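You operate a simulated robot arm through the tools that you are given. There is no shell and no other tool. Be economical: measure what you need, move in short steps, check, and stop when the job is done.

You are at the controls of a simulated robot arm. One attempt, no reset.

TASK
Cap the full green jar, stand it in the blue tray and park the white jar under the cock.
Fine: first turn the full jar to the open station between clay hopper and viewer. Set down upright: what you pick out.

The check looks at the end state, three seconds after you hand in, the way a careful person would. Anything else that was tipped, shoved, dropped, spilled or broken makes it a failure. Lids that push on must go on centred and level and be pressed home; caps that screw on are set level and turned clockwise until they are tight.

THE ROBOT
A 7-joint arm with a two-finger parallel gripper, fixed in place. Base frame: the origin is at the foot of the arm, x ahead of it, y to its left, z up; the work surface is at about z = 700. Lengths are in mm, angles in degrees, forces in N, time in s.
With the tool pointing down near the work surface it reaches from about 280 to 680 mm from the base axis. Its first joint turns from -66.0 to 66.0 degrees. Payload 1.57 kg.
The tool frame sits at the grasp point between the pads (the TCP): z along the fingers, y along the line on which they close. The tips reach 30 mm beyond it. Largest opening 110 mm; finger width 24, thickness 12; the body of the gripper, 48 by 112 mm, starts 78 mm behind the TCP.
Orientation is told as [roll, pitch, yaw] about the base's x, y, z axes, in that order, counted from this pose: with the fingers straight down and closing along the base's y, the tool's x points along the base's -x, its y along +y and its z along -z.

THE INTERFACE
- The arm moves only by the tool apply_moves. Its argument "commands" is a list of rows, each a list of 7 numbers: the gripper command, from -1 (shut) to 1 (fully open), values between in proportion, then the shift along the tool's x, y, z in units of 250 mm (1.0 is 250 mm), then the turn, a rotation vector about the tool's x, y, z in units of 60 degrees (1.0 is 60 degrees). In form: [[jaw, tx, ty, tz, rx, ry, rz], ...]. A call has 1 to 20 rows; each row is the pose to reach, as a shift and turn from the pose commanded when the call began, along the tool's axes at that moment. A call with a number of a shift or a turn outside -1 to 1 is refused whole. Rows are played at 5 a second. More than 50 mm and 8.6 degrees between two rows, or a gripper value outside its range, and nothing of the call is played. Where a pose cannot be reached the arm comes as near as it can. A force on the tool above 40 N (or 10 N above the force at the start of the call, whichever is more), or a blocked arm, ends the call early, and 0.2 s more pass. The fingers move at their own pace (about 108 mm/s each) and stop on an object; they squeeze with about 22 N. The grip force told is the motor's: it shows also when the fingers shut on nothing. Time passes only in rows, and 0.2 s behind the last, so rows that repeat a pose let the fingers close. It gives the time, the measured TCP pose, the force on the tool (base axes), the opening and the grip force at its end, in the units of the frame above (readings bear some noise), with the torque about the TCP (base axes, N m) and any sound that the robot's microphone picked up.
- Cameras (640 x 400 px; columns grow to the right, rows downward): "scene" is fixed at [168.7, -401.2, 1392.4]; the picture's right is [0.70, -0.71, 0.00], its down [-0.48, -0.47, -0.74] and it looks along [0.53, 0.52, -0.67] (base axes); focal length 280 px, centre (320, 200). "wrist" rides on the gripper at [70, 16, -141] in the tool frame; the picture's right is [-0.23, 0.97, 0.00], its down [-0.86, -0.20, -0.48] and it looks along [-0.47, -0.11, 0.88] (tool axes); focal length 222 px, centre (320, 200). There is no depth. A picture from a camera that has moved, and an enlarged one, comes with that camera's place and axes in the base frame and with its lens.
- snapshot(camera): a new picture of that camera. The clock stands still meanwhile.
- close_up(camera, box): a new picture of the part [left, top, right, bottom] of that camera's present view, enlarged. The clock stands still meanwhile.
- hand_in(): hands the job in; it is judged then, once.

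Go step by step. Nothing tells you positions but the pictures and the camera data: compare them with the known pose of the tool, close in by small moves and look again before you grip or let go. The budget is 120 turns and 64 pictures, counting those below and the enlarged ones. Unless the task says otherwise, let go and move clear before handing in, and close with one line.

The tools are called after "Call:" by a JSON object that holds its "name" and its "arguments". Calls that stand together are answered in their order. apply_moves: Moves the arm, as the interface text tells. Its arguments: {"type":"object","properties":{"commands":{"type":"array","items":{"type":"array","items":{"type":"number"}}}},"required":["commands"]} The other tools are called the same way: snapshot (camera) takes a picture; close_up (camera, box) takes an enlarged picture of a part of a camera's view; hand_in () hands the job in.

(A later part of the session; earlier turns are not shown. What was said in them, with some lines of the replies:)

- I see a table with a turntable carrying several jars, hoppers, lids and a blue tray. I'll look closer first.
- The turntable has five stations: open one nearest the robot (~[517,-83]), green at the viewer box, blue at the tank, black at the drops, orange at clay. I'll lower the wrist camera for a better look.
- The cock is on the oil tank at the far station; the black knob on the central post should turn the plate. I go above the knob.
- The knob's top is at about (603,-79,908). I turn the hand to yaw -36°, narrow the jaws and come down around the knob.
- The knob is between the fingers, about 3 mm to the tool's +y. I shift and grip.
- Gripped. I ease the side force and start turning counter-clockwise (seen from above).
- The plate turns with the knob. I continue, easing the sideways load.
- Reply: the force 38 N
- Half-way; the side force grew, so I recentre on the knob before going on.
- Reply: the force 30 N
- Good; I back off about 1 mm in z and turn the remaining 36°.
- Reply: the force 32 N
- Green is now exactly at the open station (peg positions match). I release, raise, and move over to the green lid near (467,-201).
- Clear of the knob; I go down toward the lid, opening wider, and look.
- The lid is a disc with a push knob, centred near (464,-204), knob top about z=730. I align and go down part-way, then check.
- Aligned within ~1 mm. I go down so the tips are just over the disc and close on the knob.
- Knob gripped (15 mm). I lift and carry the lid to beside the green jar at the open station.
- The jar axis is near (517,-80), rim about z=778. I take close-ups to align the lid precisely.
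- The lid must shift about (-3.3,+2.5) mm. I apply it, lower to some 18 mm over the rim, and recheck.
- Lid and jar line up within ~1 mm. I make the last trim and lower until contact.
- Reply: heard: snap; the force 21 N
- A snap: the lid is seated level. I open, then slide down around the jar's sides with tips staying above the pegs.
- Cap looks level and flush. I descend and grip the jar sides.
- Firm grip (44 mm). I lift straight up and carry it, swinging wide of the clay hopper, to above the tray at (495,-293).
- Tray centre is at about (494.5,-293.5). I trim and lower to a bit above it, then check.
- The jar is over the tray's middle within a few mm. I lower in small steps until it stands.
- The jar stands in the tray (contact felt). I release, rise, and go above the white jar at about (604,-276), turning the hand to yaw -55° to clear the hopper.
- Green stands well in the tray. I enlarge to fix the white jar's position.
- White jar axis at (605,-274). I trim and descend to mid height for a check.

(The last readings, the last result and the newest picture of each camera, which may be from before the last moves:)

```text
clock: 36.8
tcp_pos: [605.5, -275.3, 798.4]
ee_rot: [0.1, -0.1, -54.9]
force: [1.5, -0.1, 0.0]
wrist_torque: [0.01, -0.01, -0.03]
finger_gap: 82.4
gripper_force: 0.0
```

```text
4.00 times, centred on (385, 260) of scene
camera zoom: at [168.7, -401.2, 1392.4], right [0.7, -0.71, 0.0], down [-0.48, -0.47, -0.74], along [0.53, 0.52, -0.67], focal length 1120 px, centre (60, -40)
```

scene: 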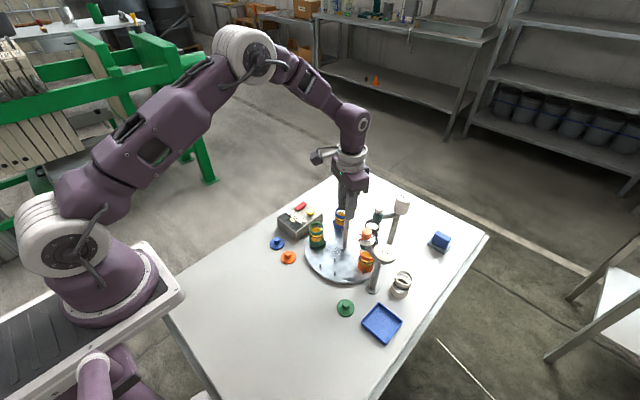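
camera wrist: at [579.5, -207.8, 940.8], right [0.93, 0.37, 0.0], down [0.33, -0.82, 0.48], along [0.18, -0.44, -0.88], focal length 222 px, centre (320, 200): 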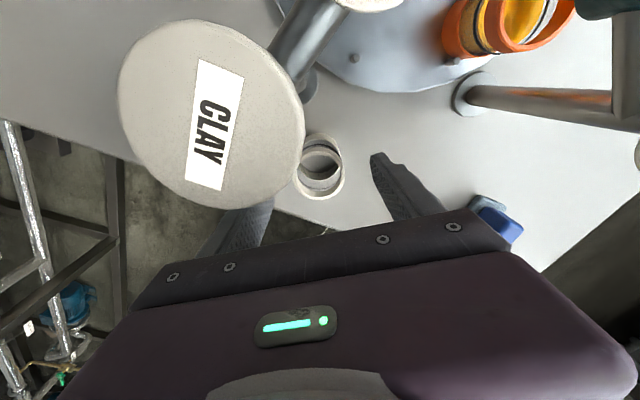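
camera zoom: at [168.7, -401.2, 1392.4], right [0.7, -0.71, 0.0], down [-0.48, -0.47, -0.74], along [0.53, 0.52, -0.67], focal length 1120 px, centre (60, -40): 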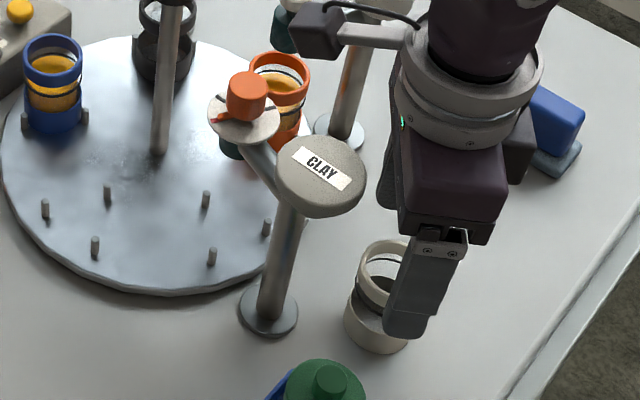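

Well centred and clear of the hopper. I lower the last 30 mm and grip.

Call:
{"name": "apply_moves", "arguments": {"commands": [[0.5, 0, 0, 0.06, 0, 0, 0], [0.5, 0, 0, 0.12, 0, 0, 0], [0.5, 0, 0, 0.13, 0, 0, 0], [0.1, 0, 0, 0.13, 0, 0, 0], [-1, 0, 0, 0.13, 0, 0, 0], [-1, 0, 0, 0.13, 0, 0, 0], [-1, 0, 0, 0.13, 0, 0, 0]]}}

Call:
{"name": "close_up", "arguments": {"camera": "scene", "box": [340, 210, 430, 310]}}

```text
clock: 38.4
tcp_pos: [604.8, -275.0, 767.2]
ee_rot: [0.0, 0.0, -55.0]
force: [1.0, 0.6, 0.6]
wrist_torque: [0.0, -0.06, 0.01]
finger_gap: 43.0
gripper_force: 21.8
```

```text
4.00 times, centred on (385, 260) of scene
camera zoom: at [168.7, -401.2, 1392.4], right [0.7, -0.71, 0.0], down [-0.48, -0.47, -0.74], along [0.53, 0.52, -0.67], focal length 1120 px, centre (60, -40)
```

zoom: 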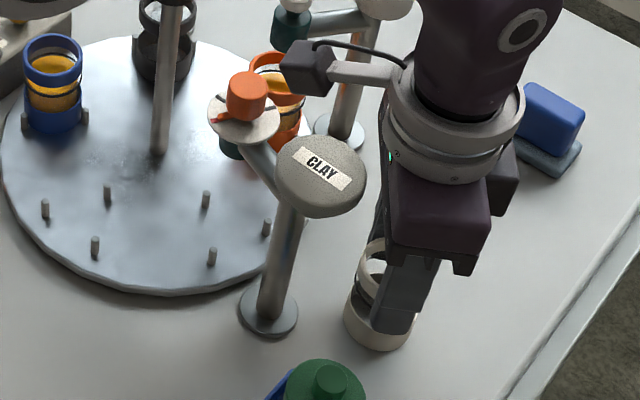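

White jar gripped. I lift high and carry it over the apparatus to above the open station.

Call:
{"name": "apply_moves", "arguments": {"commands": [[-1, 0, 0, -0.06, 0, 0, 0], [-1, 0, 0, -0.18, 0, 0, 0], [-1, 0, 0, -0.34, 0, 0, 0], [-1, 0, 0, -0.5, 0, 0, 0], [-1, 0, 0, -0.66, 0, 0, 0], [-1, 0, 0, -0.8, 0, 0, 0], [-1, 0, 0, -0.86, 0, 0, 0], [-1, 0.1, 0.02, -0.86, 0, 0, -0.12], [-1, 0.2, 0.038, -0.86, 0, 0, -0.24], [-1, 0.32, 0.06, -0.86, 0, 0, -0.36], [-1, 0.44, 0.082, -0.86, 0, 0, -0.48], [-1, 0.56, 0.104, -0.86, 0, 0, -0.6], [-1, 0.68, 0.126, -0.86, 0, 0, -0.72], [-1, 0.78, 0.145, -0.86, 0, 0, -0.84], [-1, 0.84, 0.16, -0.86, 0, 0, -0.917], [-1, 0.84, 0.16, -0.86, 0, 0, -0.917]]}}

Call:
{"name": "close_up", "arguments": {"camera": "scene", "box": [280, 170, 400, 290]}}

```text
clock: 41.8
tcp_pos: [516.7, -79.4, 981.4]
ee_rot: [0.0, 0.0, 0.1]
force: [0.1, 1.2, 0.2]
wrist_torque: [0.02, -0.01, 0.01]
finger_gap: 42.8
gripper_force: 21.8
```

```text
3.33 times, centred on (340, 230) of scene
camera zoom: at [168.8, -401.2, 1392.4], right [0.7, -0.71, 0.0], down [-0.48, -0.47, -0.74], along [0.53, 0.52, -0.67], focal length 933 px, centre (253, 100)
```

zoom: 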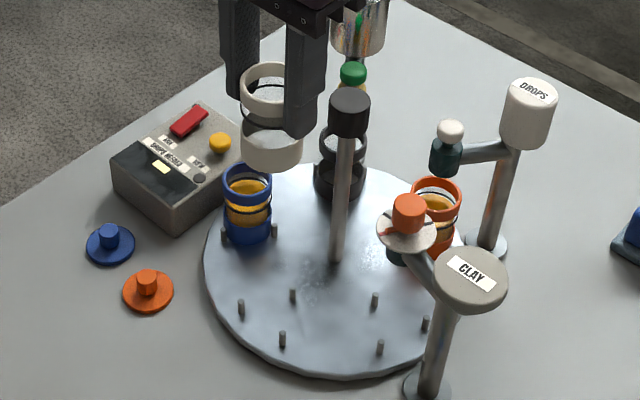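

Now I lower it to about 25 mm over the station and compare with the pegs.

Call:
{"name": "apply_moves", "arguments": {"commands": [[-1, 0, -0.004, 0.16, 0, 0, 0], [-1, 0, -0.004, 0.32, 0, 0, 0], [-1, 0, -0.004, 0.48, 0, 0, 0], [-1, 0, -0.004, 0.6, 0, 0, 0], [-1, 0, -0.004, 0.66, 0, 0, 0], [-1, 0, -0.004, 0.66, 0, 0, 0]]}}

Call:
{"name": "close_up", "arguments": {"camera": "scene", "box": [295, 215, 365, 285]}}

Call:
{"name": "close_up", "arguments": {"camera": "wrist", "box": [260, 95, 380, 215]}}

```text
clock: 43.2
tcp_pos: [514.2, -82.7, 817.1]
ee_rot: [0.0, 0.0, 0.1]
force: [-0.5, -0.2, -1.3]
wrist_torque: [-0.01, 0.0, -0.01]
finger_gap: 42.7
gripper_force: 22.2
```

```text
5.71 times, centred on (330, 250) of scene
camera zoom: at [168.8, -401.2, 1392.4], right [0.7, -0.71, 0.0], down [-0.48, -0.47, -0.74], along [0.53, 0.52, -0.67], focal length 1600 px, centre (263, -86)
```

zoom: 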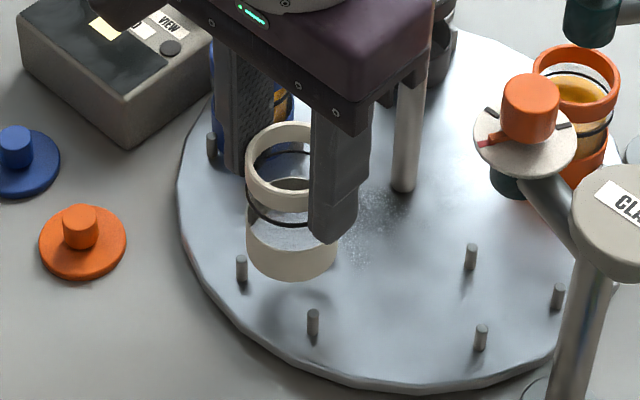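

```text
3.33 times, centred on (320, 155) of wrist
camera zoom: at [445.1, -64.9, 959.7], right [0.23, 0.97, 0.0], down [0.85, -0.2, 0.48], along [0.47, -0.11, -0.88], focal length 740 px, centre (320, 350)
```

zoom: 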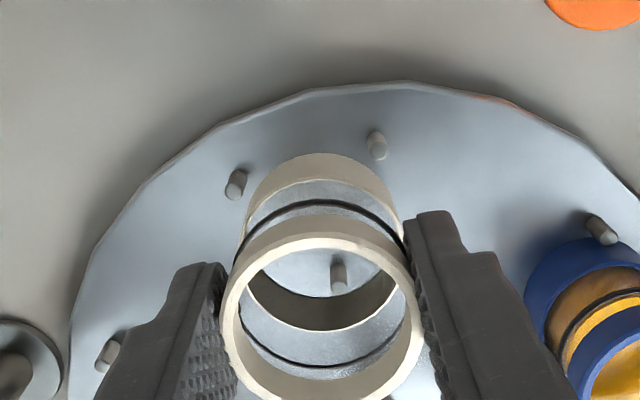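

Offset to the slot centre is about (+0.4,-2.5) mm. I apply it and lower in small steps, watching the force.

Call:
{"name": "apply_moves", "arguments": {"commands": [[-1, -0.002, -0.01, 0, 0, 0, 0], [-1, -0.002, -0.01, 0.04, 0, 0, 0], [-1, -0.002, -0.01, 0.06, 0, 0, 0], [-1, -0.002, -0.01, 0.06, 0, 0, 0]]}}

Call:
{"name": "close_up", "arguments": {"camera": "wrist", "box": [260, 95, 380, 215]}}

Call:
{"name": "close_up", "arguments": {"camera": "scene", "box": [295, 215, 365, 285]}}

```text
clock: 44.2
tcp_pos: [515.4, -83.2, 803.3]
ee_rot: [-0.1, 0.0, 0.0]
force: [0.6, -0.9, -1.1]
wrist_torque: [0.01, 0.03, 0.0]
finger_gap: 42.8
gripper_force: 22.2
```

```text
3.33 times, centred on (320, 155) of wrist
camera zoom: at [447.0, -66.7, 945.4], right [0.23, 0.97, 0.0], down [0.86, -0.2, 0.48], along [0.47, -0.11, -0.88], focal length 740 px, centre (320, 350)
```

zoom: 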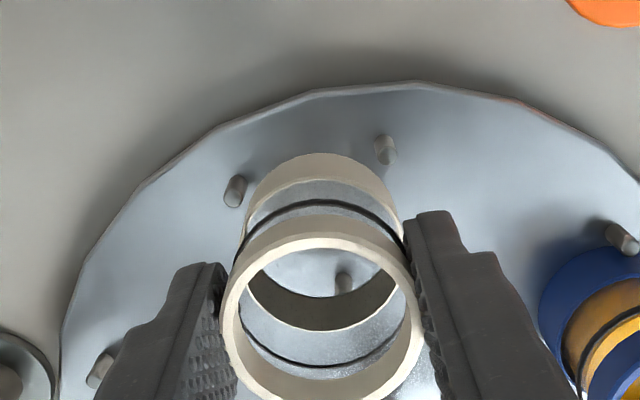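

```text
5.71 times, centred on (330, 250) of scene
camera zoom: at [168.8, -401.2, 1392.4], right [0.7, -0.71, 0.0], down [-0.48, -0.47, -0.74], along [0.53, 0.52, -0.67], focal length 1600 px, centre (263, -86)
```

zoom: 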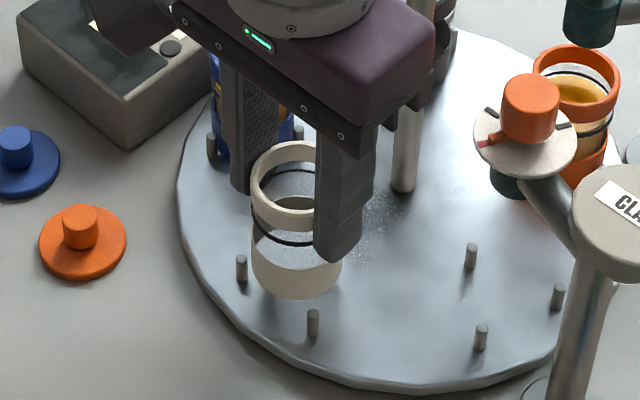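

Nearly centred; I trim (-0.7,-0.7) mm and lower onto the plate.

Call:
{"name": "apply_moves", "arguments": {"commands": [[-1, 0.003, -0.003, 0.02, 0, 0, 0], [-1, 0.003, -0.003, 0.036, 0, 0, 0], [-1, 0.003, -0.003, 0.052, 0, 0, 0], [-1, 0.003, -0.003, 0.068, 0, 0, 0], [-1, 0.003, -0.003, 0.078, 0, 0, 0], [-1, 0.003, -0.003, 0.084, 0, 0, 0]]}}

Call:
{"name": "close_up", "arguments": {"camera": "scene", "box": [295, 215, 365, 285]}}

```text
clock: 45.6
tcp_pos: [516.4, -85.4, 781.7]
ee_rot: [0.0, -0.2, 0.0]
force: [0.5, -1.1, 9.8]
wrist_torque: [-0.14, 0.01, -0.04]
finger_gap: 43.0
gripper_force: 22.4
```

```text
5.71 times, centred on (330, 250) of scene
camera zoom: at [168.6, -401.2, 1392.4], right [0.7, -0.71, 0.0], down [-0.48, -0.47, -0.74], along [0.53, 0.52, -0.67], focal length 1600 px, centre (263, -86)
```

zoom: 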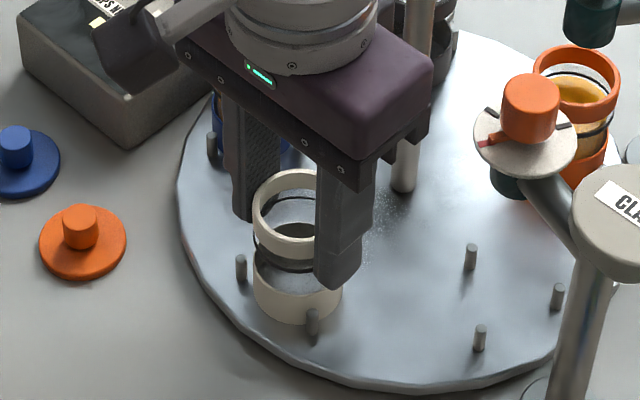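

Seated flat between the pegs. I release, rise, and go over the knob at yaw +36° to turn the plate clockwise.

Call:
{"name": "apply_moves", "arguments": {"commands": [[0.1, 0, 0, 0, 0, 0, 0], [0.1, 0, 0, 0, 0, 0, 0], [0.1, 0, 0, -0.08, 0, 0, 0], [0.1, 0, 0, -0.2, 0, 0, 0], [0.1, 0, 0, -0.38, 0, 0, 0], [0.1, 0, 0, -0.56, 0, 0, 0], [0.1, 0, 0, -0.72, 0, 0, 0], [0.1, 0, 0, -0.82, 0, 0, -0.1], [0.1, -0.12, 0.004, -0.82, 0, 0, -0.22], [0.1, -0.24, 0.008, -0.82, 0, 0, -0.34], [0.1, -0.344, 0.012, -0.82, 0, 0, -0.46], [0.1, -0.344, 0.012, -0.82, 0, 0, -0.6], [0.1, -0.344, 0.012, -0.82, 0, 0, -0.6]]}}

Call:
{"name": "close_up", "arguments": {"camera": "scene", "box": [290, 170, 400, 290]}}

Call:
{"name": "snapshot", "arguments": {"camera": "wrist"}}

```text
clock: 48.4
tcp_pos: [601.5, -81.5, 987.0]
ee_rot: [0.0, 0.1, 36.0]
force: [-0.6, 0.3, -0.6]
wrist_torque: [0.02, 0.03, 0.04]
finger_gap: 60.5
gripper_force: 0.1
```

```text
3.33 times, centred on (345, 230) of scene
camera zoom: at [168.7, -401.2, 1392.4], right [0.7, -0.71, 0.0], down [-0.48, -0.47, -0.74], along [0.53, 0.52, -0.67], focal length 933 px, centre (237, 100)
```

zoom: 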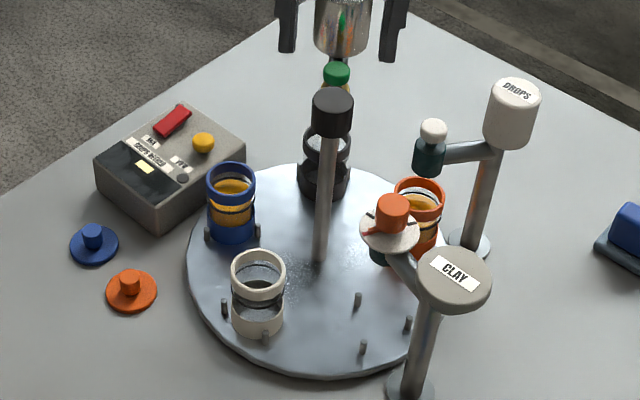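

```text
14 pictures are left
camera wrist: at [536.7, -108.3, 1129.3], right [-0.39, 0.92, 0.0], down [0.81, 0.34, 0.48], along [0.44, 0.19, -0.88], focal length 222 px, centre (320, 200)
```

wrist: 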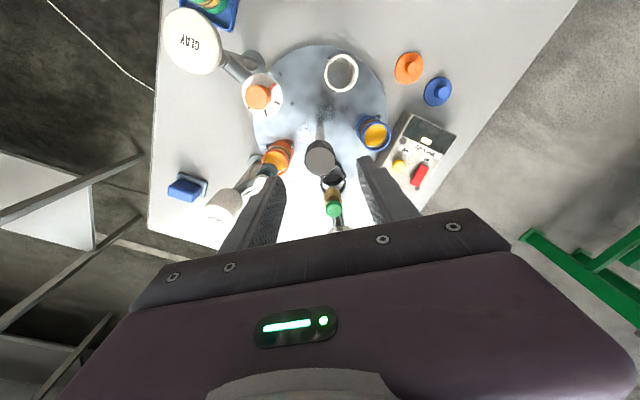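

Knob is right under the hand. I descend to z≈891 and grip.

Call:
{"name": "apply_moves", "arguments": {"commands": [[0.1, 0, 0, 0.14, 0, 0, 0], [0.1, 0, 0, 0.28, 0, 0, 0], [0.1, 0, 0, 0.382, 0, 0, 0], [0.1, 0, 0, 0.382, 0, 0, 0], [-1, 0, 0, 0.382, 0, 0, 0], [-1, 0, 0, 0.382, 0, 0, 0], [-1, 0, 0, 0.382, 0, 0, 0]]}}

```text
clock: 50.0
tcp_pos: [602.7, -81.3, 891.4]
ee_rot: [0.0, 0.1, 35.9]
force: [8.2, -8.6, -11.7]
wrist_torque: [0.55, -0.36, -0.08]
finger_gap: 31.8
gripper_force: 39.8
```

Gripped. I ease the side load and turn clockwise 36°.

Call:
{"name": "apply_moves", "arguments": {"commands": [[-1, 0, -0.006, 0.002, 0, 0, 0], [-1, 0, -0.006, 0.002, 0, 0, 0.08], [-1, 0, -0.006, 0.002, 0, 0, 0.16], [-1, 0, -0.006, 0.002, 0, 0, 0.24], [-1, 0, -0.006, 0.002, 0, 0, 0.32], [-1, 0, -0.006, 0.002, 0, 0, 0.4], [-1, 0, -0.006, 0.002, 0, 0, 0.4]]}}

```text
clock: 51.6
tcp_pos: [602.2, -80.5, 890.5]
ee_rot: [0.1, -0.1, 12.0]
force: [-13.3, 21.5, 24.1]
wrist_torque: [-0.13, 0.03, 0.01]
finger_gap: 31.4
gripper_force: 40.4
```

Call:
{"name": "apply_moves", "arguments": {"commands": [[-1, 0.002, 0.01, -0.004, 0, 0, 0], [-1, 0.002, 0.01, -0.004, 0, 0, 0.08], [-1, 0.002, 0.01, -0.004, 0, 0, 0.16], [-1, 0.002, 0.01, -0.004, 0, 0, 0.24], [-1, 0.002, 0.01, -0.004, 0, 0, 0.32], [-1, 0.002, 0.01, -0.004, 0, 0, 0.4], [-1, 0.002, 0.01, -0.004, 0, 0, 0.4]]}}

```text
clock: 53.2
tcp_pos: [601.5, -79.5, 890.7]
ee_rot: [0.0, 0.0, -12.2]
force: [14.3, 9.3, -20.3]
wrist_torque: [-0.11, 0.28, 0.01]
finger_gap: 30.8
gripper_force: 40.0
```

Call:
{"name": "apply_moves", "arguments": {"commands": [[-1, -0.005, 0.005, 0.003, 0, 0, 0], [-1, -0.005, 0.005, 0.003, 0, 0, 0.08], [-1, -0.005, 0.005, 0.003, 0, 0, 0.16], [-1, -0.005, 0.005, 0.003, 0, 0, 0.24], [-1, -0.005, 0.005, 0.003, 0, 0, 0.32], [-1, -0.005, 0.005, 0.003, 0, 0, 0.4], [-1, -0.005, 0.005, 0.003, 0, 0, 0.4]]}}

Call:
{"name": "close_up", "arguments": {"camera": "scene", "box": [290, 170, 400, 290]}}

```text
clock: 54.8
tcp_pos: [603.2, -78.9, 891.3]
ee_rot: [0.1, 0.0, -36.0]
force: [-18.0, 5.5, 20.7]
wrist_torque: [0.27, 0.22, -0.07]
finger_gap: 30.7
gripper_force: 40.0
```

```text
3.33 times, centred on (345, 230) of scene
camera zoom: at [167.9, -401.0, 1392.6], right [0.7, -0.71, 0.0], down [-0.48, -0.47, -0.74], along [0.53, 0.52, -0.67], focal length 933 px, centre (237, 100)
```

zoom: 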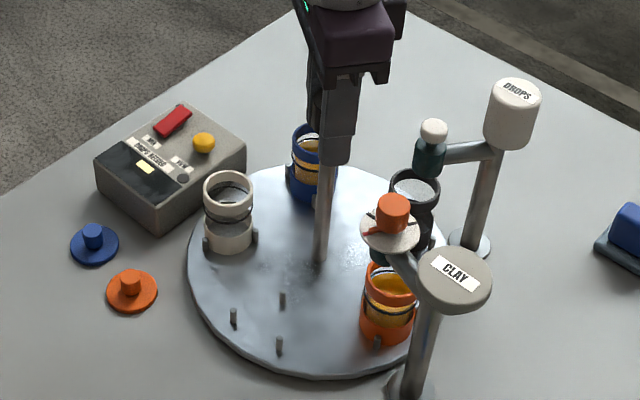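

Half done (a few degrees short, I'll correct at the end). I continue to yaw -60°.

Call:
{"name": "apply_moves", "arguments": {"commands": [[-1, 0.008, -0.003, -0.003, 0, 0, 0], [-1, 0.008, -0.003, -0.003, 0, 0, 0.08], [-1, 0.008, -0.003, -0.003, 0, 0, 0.16], [-1, 0.008, -0.003, -0.003, 0, 0, 0.24], [-1, 0.008, -0.003, -0.003, 0, 0, 0.32], [-1, 0.008, -0.003, -0.003, 0, 0, 0.4], [-1, 0.008, -0.003, -0.003, 0, 0, 0.4]]}}

```text
clock: 56.3
tcp_pos: [604.0, -77.8, 890.9]
ee_rot: [0.3, -0.1, -59.9]
force: [9.7, -1.1, -11.0]
wrist_torque: [-0.36, 0.24, 0.03]
finger_gap: 30.8
gripper_force: 40.2
stopped in row 7: the force on the tool passed its limit at 40 N (the readings are from after the stop); the commanded pose is now the measured one
```

I open, swing the hand back to yaw 0° around the knob, and grip again.

Call:
{"name": "apply_moves", "arguments": {"commands": [[0.1, 0, 0, 0, 0, 0, 0], [0.1, 0, 0, 0, 0, 0, 0], [0.1, -0.004, -0.009, 0, 0, 0, -0.14], [0.1, -0.004, -0.009, 0, 0, 0, -0.28], [0.1, -0.004, -0.009, 0, 0, 0, -0.42], [0.1, -0.004, -0.009, 0, 0, 0, -0.56], [0.1, -0.004, -0.009, 0, 0, 0, -0.7], [0.1, -0.004, -0.009, 0, 0, 0, -0.84], [0.1, -0.004, -0.009, 0, 0, 0, -0.98], [0.1, -0.004, -0.009, 0, 0, 0, -1.0], [-1, -0.004, -0.009, 0, 0, 0, -1.0], [-1, -0.004, -0.009, 0, 0, 0, -1.0], [-1, -0.004, -0.009, 0, 0, 0, -1.0]]}}

Call:
{"name": "close_up", "arguments": {"camera": "scene", "box": [290, 170, 400, 290]}}

```text
clock: 59.1
tcp_pos: [600.2, -80.0, 892.0]
ee_rot: [0.0, -0.2, 0.1]
force: [0.0, -1.6, -0.5]
wrist_torque: [-0.23, -0.11, 0.02]
finger_gap: 30.9
gripper_force: 39.8
```

```text
3.33 times, centred on (345, 230) of scene
camera zoom: at [168.7, -401.2, 1392.4], right [0.7, -0.71, 0.0], down [-0.48, -0.47, -0.74], along [0.53, 0.52, -0.67], focal length 933 px, centre (237, 100)
```

zoom: 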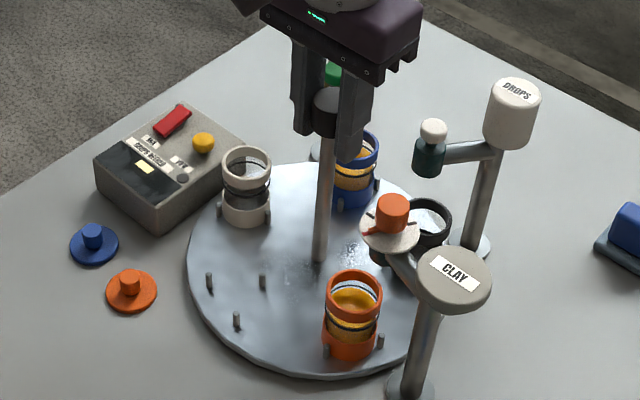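

White is at about 93°, needing ≈57° more clockwise. I turn 28° first.

Call:
{"name": "apply_moves", "arguments": {"commands": [[-1, 0, 0, 0, 0, 0, 0.08], [-1, 0, 0, 0, 0, 0, 0.16], [-1, 0, 0, 0, 0, 0, 0.24], [-1, 0, 0, 0, 0, 0, 0.32], [-1, 0, 0, 0, 0, 0, 0.4], [-1, 0, 0, 0, 0, 0, 0.45], [-1, 0, 0, 0, 0, 0, 0.45]]}}

```text
clock: 60.7
tcp_pos: [602.2, -78.5, 890.0]
ee_rot: [0.2, -0.2, -27.0]
force: [7.0, 19.3, 15.9]
wrist_torque: [-0.86, -0.63, 0.07]
finger_gap: 31.1
gripper_force: 39.7
```

Call:
{"name": "apply_moves", "arguments": {"commands": [[-1, 0.001, 0.008, -0.0025, 0, 0, 0], [-1, 0.001, 0.008, -0.0025, 0, 0, 0.08], [-1, 0.001, 0.008, -0.0025, 0, 0, 0.16], [-1, 0.001, 0.008, -0.0025, 0, 0, 0.24], [-1, 0.001, 0.008, -0.0025, 0, 0, 0.32], [-1, 0.001, 0.008, -0.0025, 0, 0, 0.4], [-1, 0.001, 0.008, -0.0025, 0, 0, 0.45], [-1, 0.001, 0.008, -0.0025, 0, 0, 0.45]]}}

Call:
{"name": "close_up", "arguments": {"camera": "scene", "box": [290, 170, 400, 290]}}

```text
clock: 62.5
tcp_pos: [602.3, -77.5, 890.7]
ee_rot: [0.2, -0.1, -54.1]
force: [15.4, 9.9, -7.0]
wrist_torque: [-0.54, 0.72, 0.03]
finger_gap: 30.7
gripper_force: 39.8
```

```text
3.33 times, centred on (345, 230) of scene
camera zoom: at [169.3, -401.0, 1392.4], right [0.7, -0.71, 0.0], down [-0.48, -0.47, -0.74], along [0.53, 0.52, -0.67], focal length 933 px, centre (237, 100)
```

zoom: 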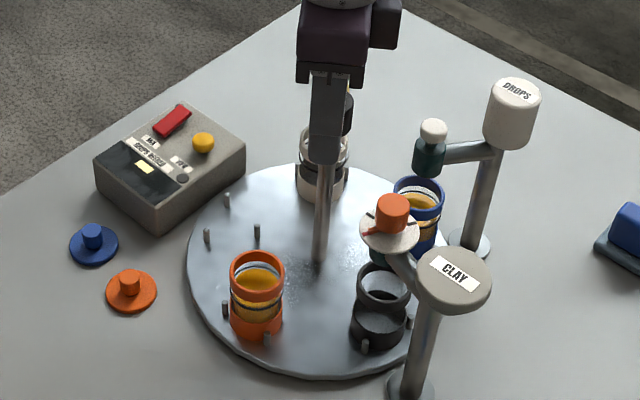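

The orange jar at the open station is ~2.5° short compared with the original peg places. I turn a little more.

Call:
{"name": "apply_moves", "arguments": {"commands": [[-1, 0, 0.006, 0.001, 0, 0, 0], [-1, 0, 0.006, 0.001, 0, 0, 0.03], [-1, 0, 0.006, 0.001, 0, 0, 0.047], [-1, 0, 0.006, 0.001, 0, 0, 0.047]]}}

Call:
{"name": "close_up", "arguments": {"camera": "scene", "box": [290, 170, 400, 290]}}

```text
clock: 63.5
tcp_pos: [603.6, -77.5, 891.0]
ee_rot: [0.2, 0.1, -56.9]
force: [5.3, -3.3, -15.3]
wrist_torque: [-0.21, 0.01, -0.04]
finger_gap: 30.7
gripper_force: 39.5
```

```text
3.33 times, centred on (345, 230) of scene
camera zoom: at [169.2, -401.3, 1392.3], right [0.7, -0.71, 0.0], down [-0.48, -0.47, -0.74], along [0.53, 0.52, -0.67], focal length 933 px, centre (237, 100)
```

zoom: 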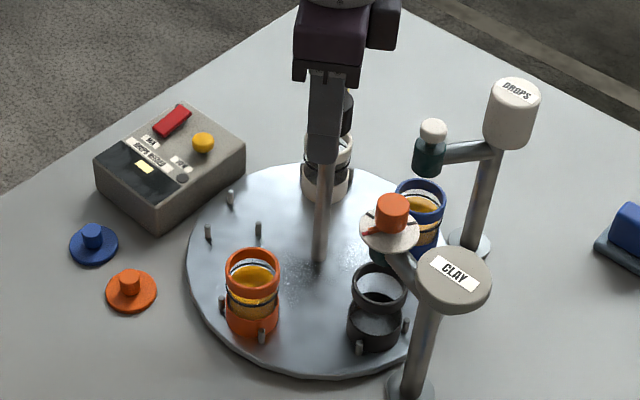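

Pegs now coincide with their original places. I release, rise, and check the white jar under the cock.

Call:
{"name": "apply_moves", "arguments": {"commands": [[0.1, 0, 0, 0, 0, 0, 0], [0.1, 0, 0, 0, 0, 0, 0], [0.1, 0, 0, -0.1, 0, 0, 0], [0.1, 0, 0, -0.2, 0, 0, 0], [0.1, 0, 0, -0.34, 0, 0, 0], [0.1, 0, 0, -0.46, 0, 0, 0], [0.1, 0, 0, -0.46, 0, 0, 0]]}}

Call:
{"name": "snapshot", "arguments": {"camera": "wrist"}}

Call:
{"name": "close_up", "arguments": {"camera": "scene", "box": [290, 170, 400, 290]}}

```text
clock: 65.1
tcp_pos: [603.5, -74.3, 1007.4]
ee_rot: [0.1, 0.0, -56.7]
force: [-0.5, -0.2, 0.9]
wrist_torque: [-0.02, 0.0, 0.01]
finger_gap: 60.4
gripper_force: 0.0
```

```text
9 pictures are left
camera wrist: at [579.3, -7.2, 1149.3], right [0.94, 0.34, 0.0], down [0.3, -0.82, 0.48], along [0.17, -0.45, -0.88], focal length 222 px, centre (320, 200)
```

wrist: 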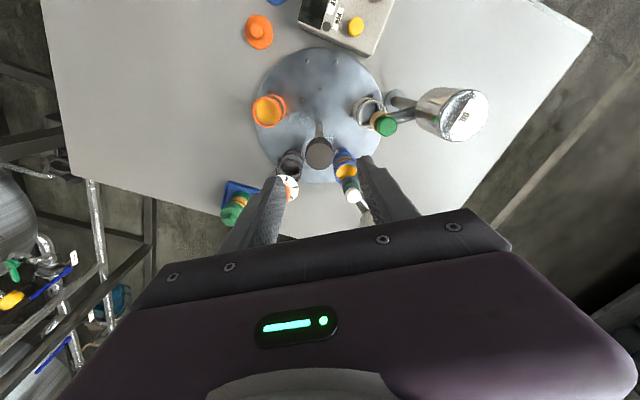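

```text
3.33 times, centred on (345, 230) of scene
camera zoom: at [168.7, -401.2, 1392.4], right [0.7, -0.71, 0.0], down [-0.48, -0.47, -0.74], along [0.53, 0.52, -0.67], focal length 933 px, centre (237, 100)
```

zoom: 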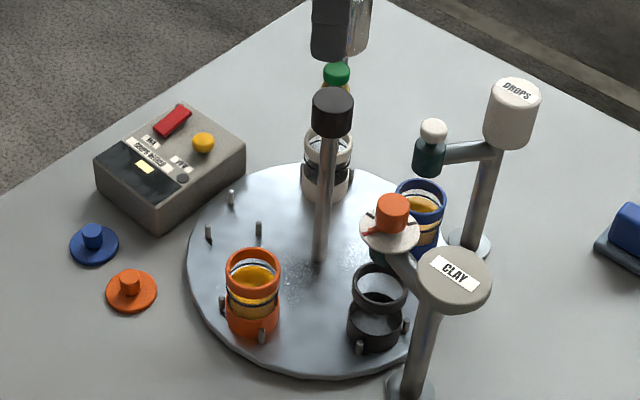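

The white jar sits under the green cock. One close-up to judge the centring, and one of the tray.

Call:
{"name": "close_up", "arguments": {"camera": "wrist", "box": [330, 80, 450, 160]}}

Call:
{"name": "close_up", "arguments": {"camera": "scene", "box": [330, 160, 370, 230]}}

Call:
{"name": "close_up", "arguments": {"camera": "scene", "box": [340, 270, 430, 350]}}

```text
5.00 times, centred on (390, 120) of wrist
camera zoom: at [579.3, -7.2, 1149.3], right [0.94, 0.34, 0.0], down [0.3, -0.82, 0.48], along [0.17, -0.45, -0.88], focal length 1111 px, centre (-30, 600)
```

zoom: 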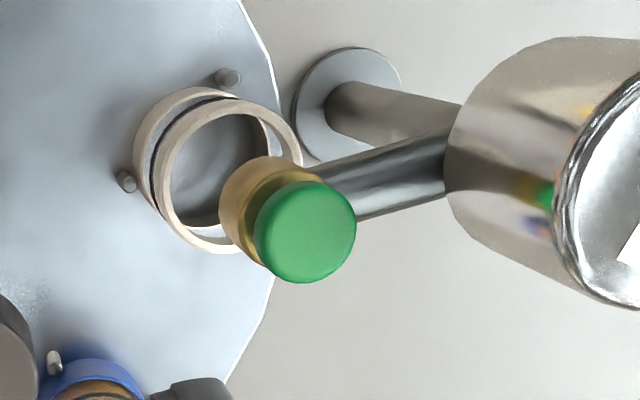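

```text
5.71 times, centred on (350, 195) of scene
camera zoom: at [168.7, -401.2, 1392.4], right [0.7, -0.71, 0.0], down [-0.48, -0.47, -0.74], along [0.53, 0.52, -0.67], focal length 1600 px, centre (149, 229)
```

zoom: 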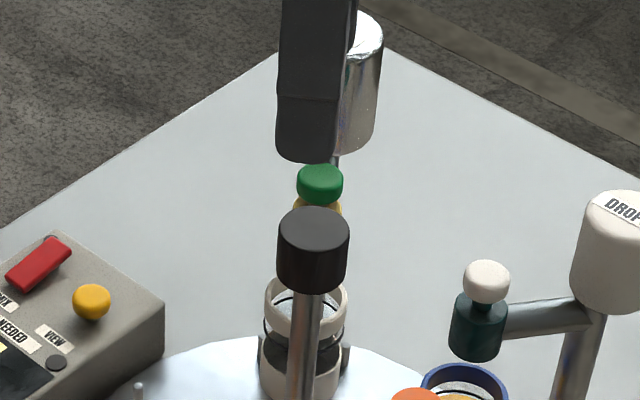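

```text
5.00 times, centred on (385, 310) of scene
camera zoom: at [168.7, -401.2, 1392.4], right [0.7, -0.71, 0.0], down [-0.48, -0.47, -0.74], along [0.53, 0.52, -0.67], focal length 1400 px, centre (-5, -350)
```

zoom: 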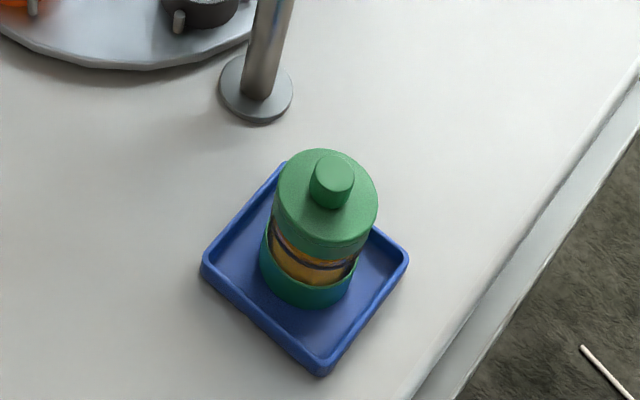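

The white jar's axis (675,-27) matches the cock (675,-28). The green jar stands capped in the tray and the hand is clear, so I hand in.

Call:
{"name": "hand_in", "arguments": {}}

```text
The job is handed in.
```

I turned the full green jar to the open station and capped it (the lid snapped on level). It now stands upright in the blue tray, the white jar is parked under the oil cock, and the job is handed in.
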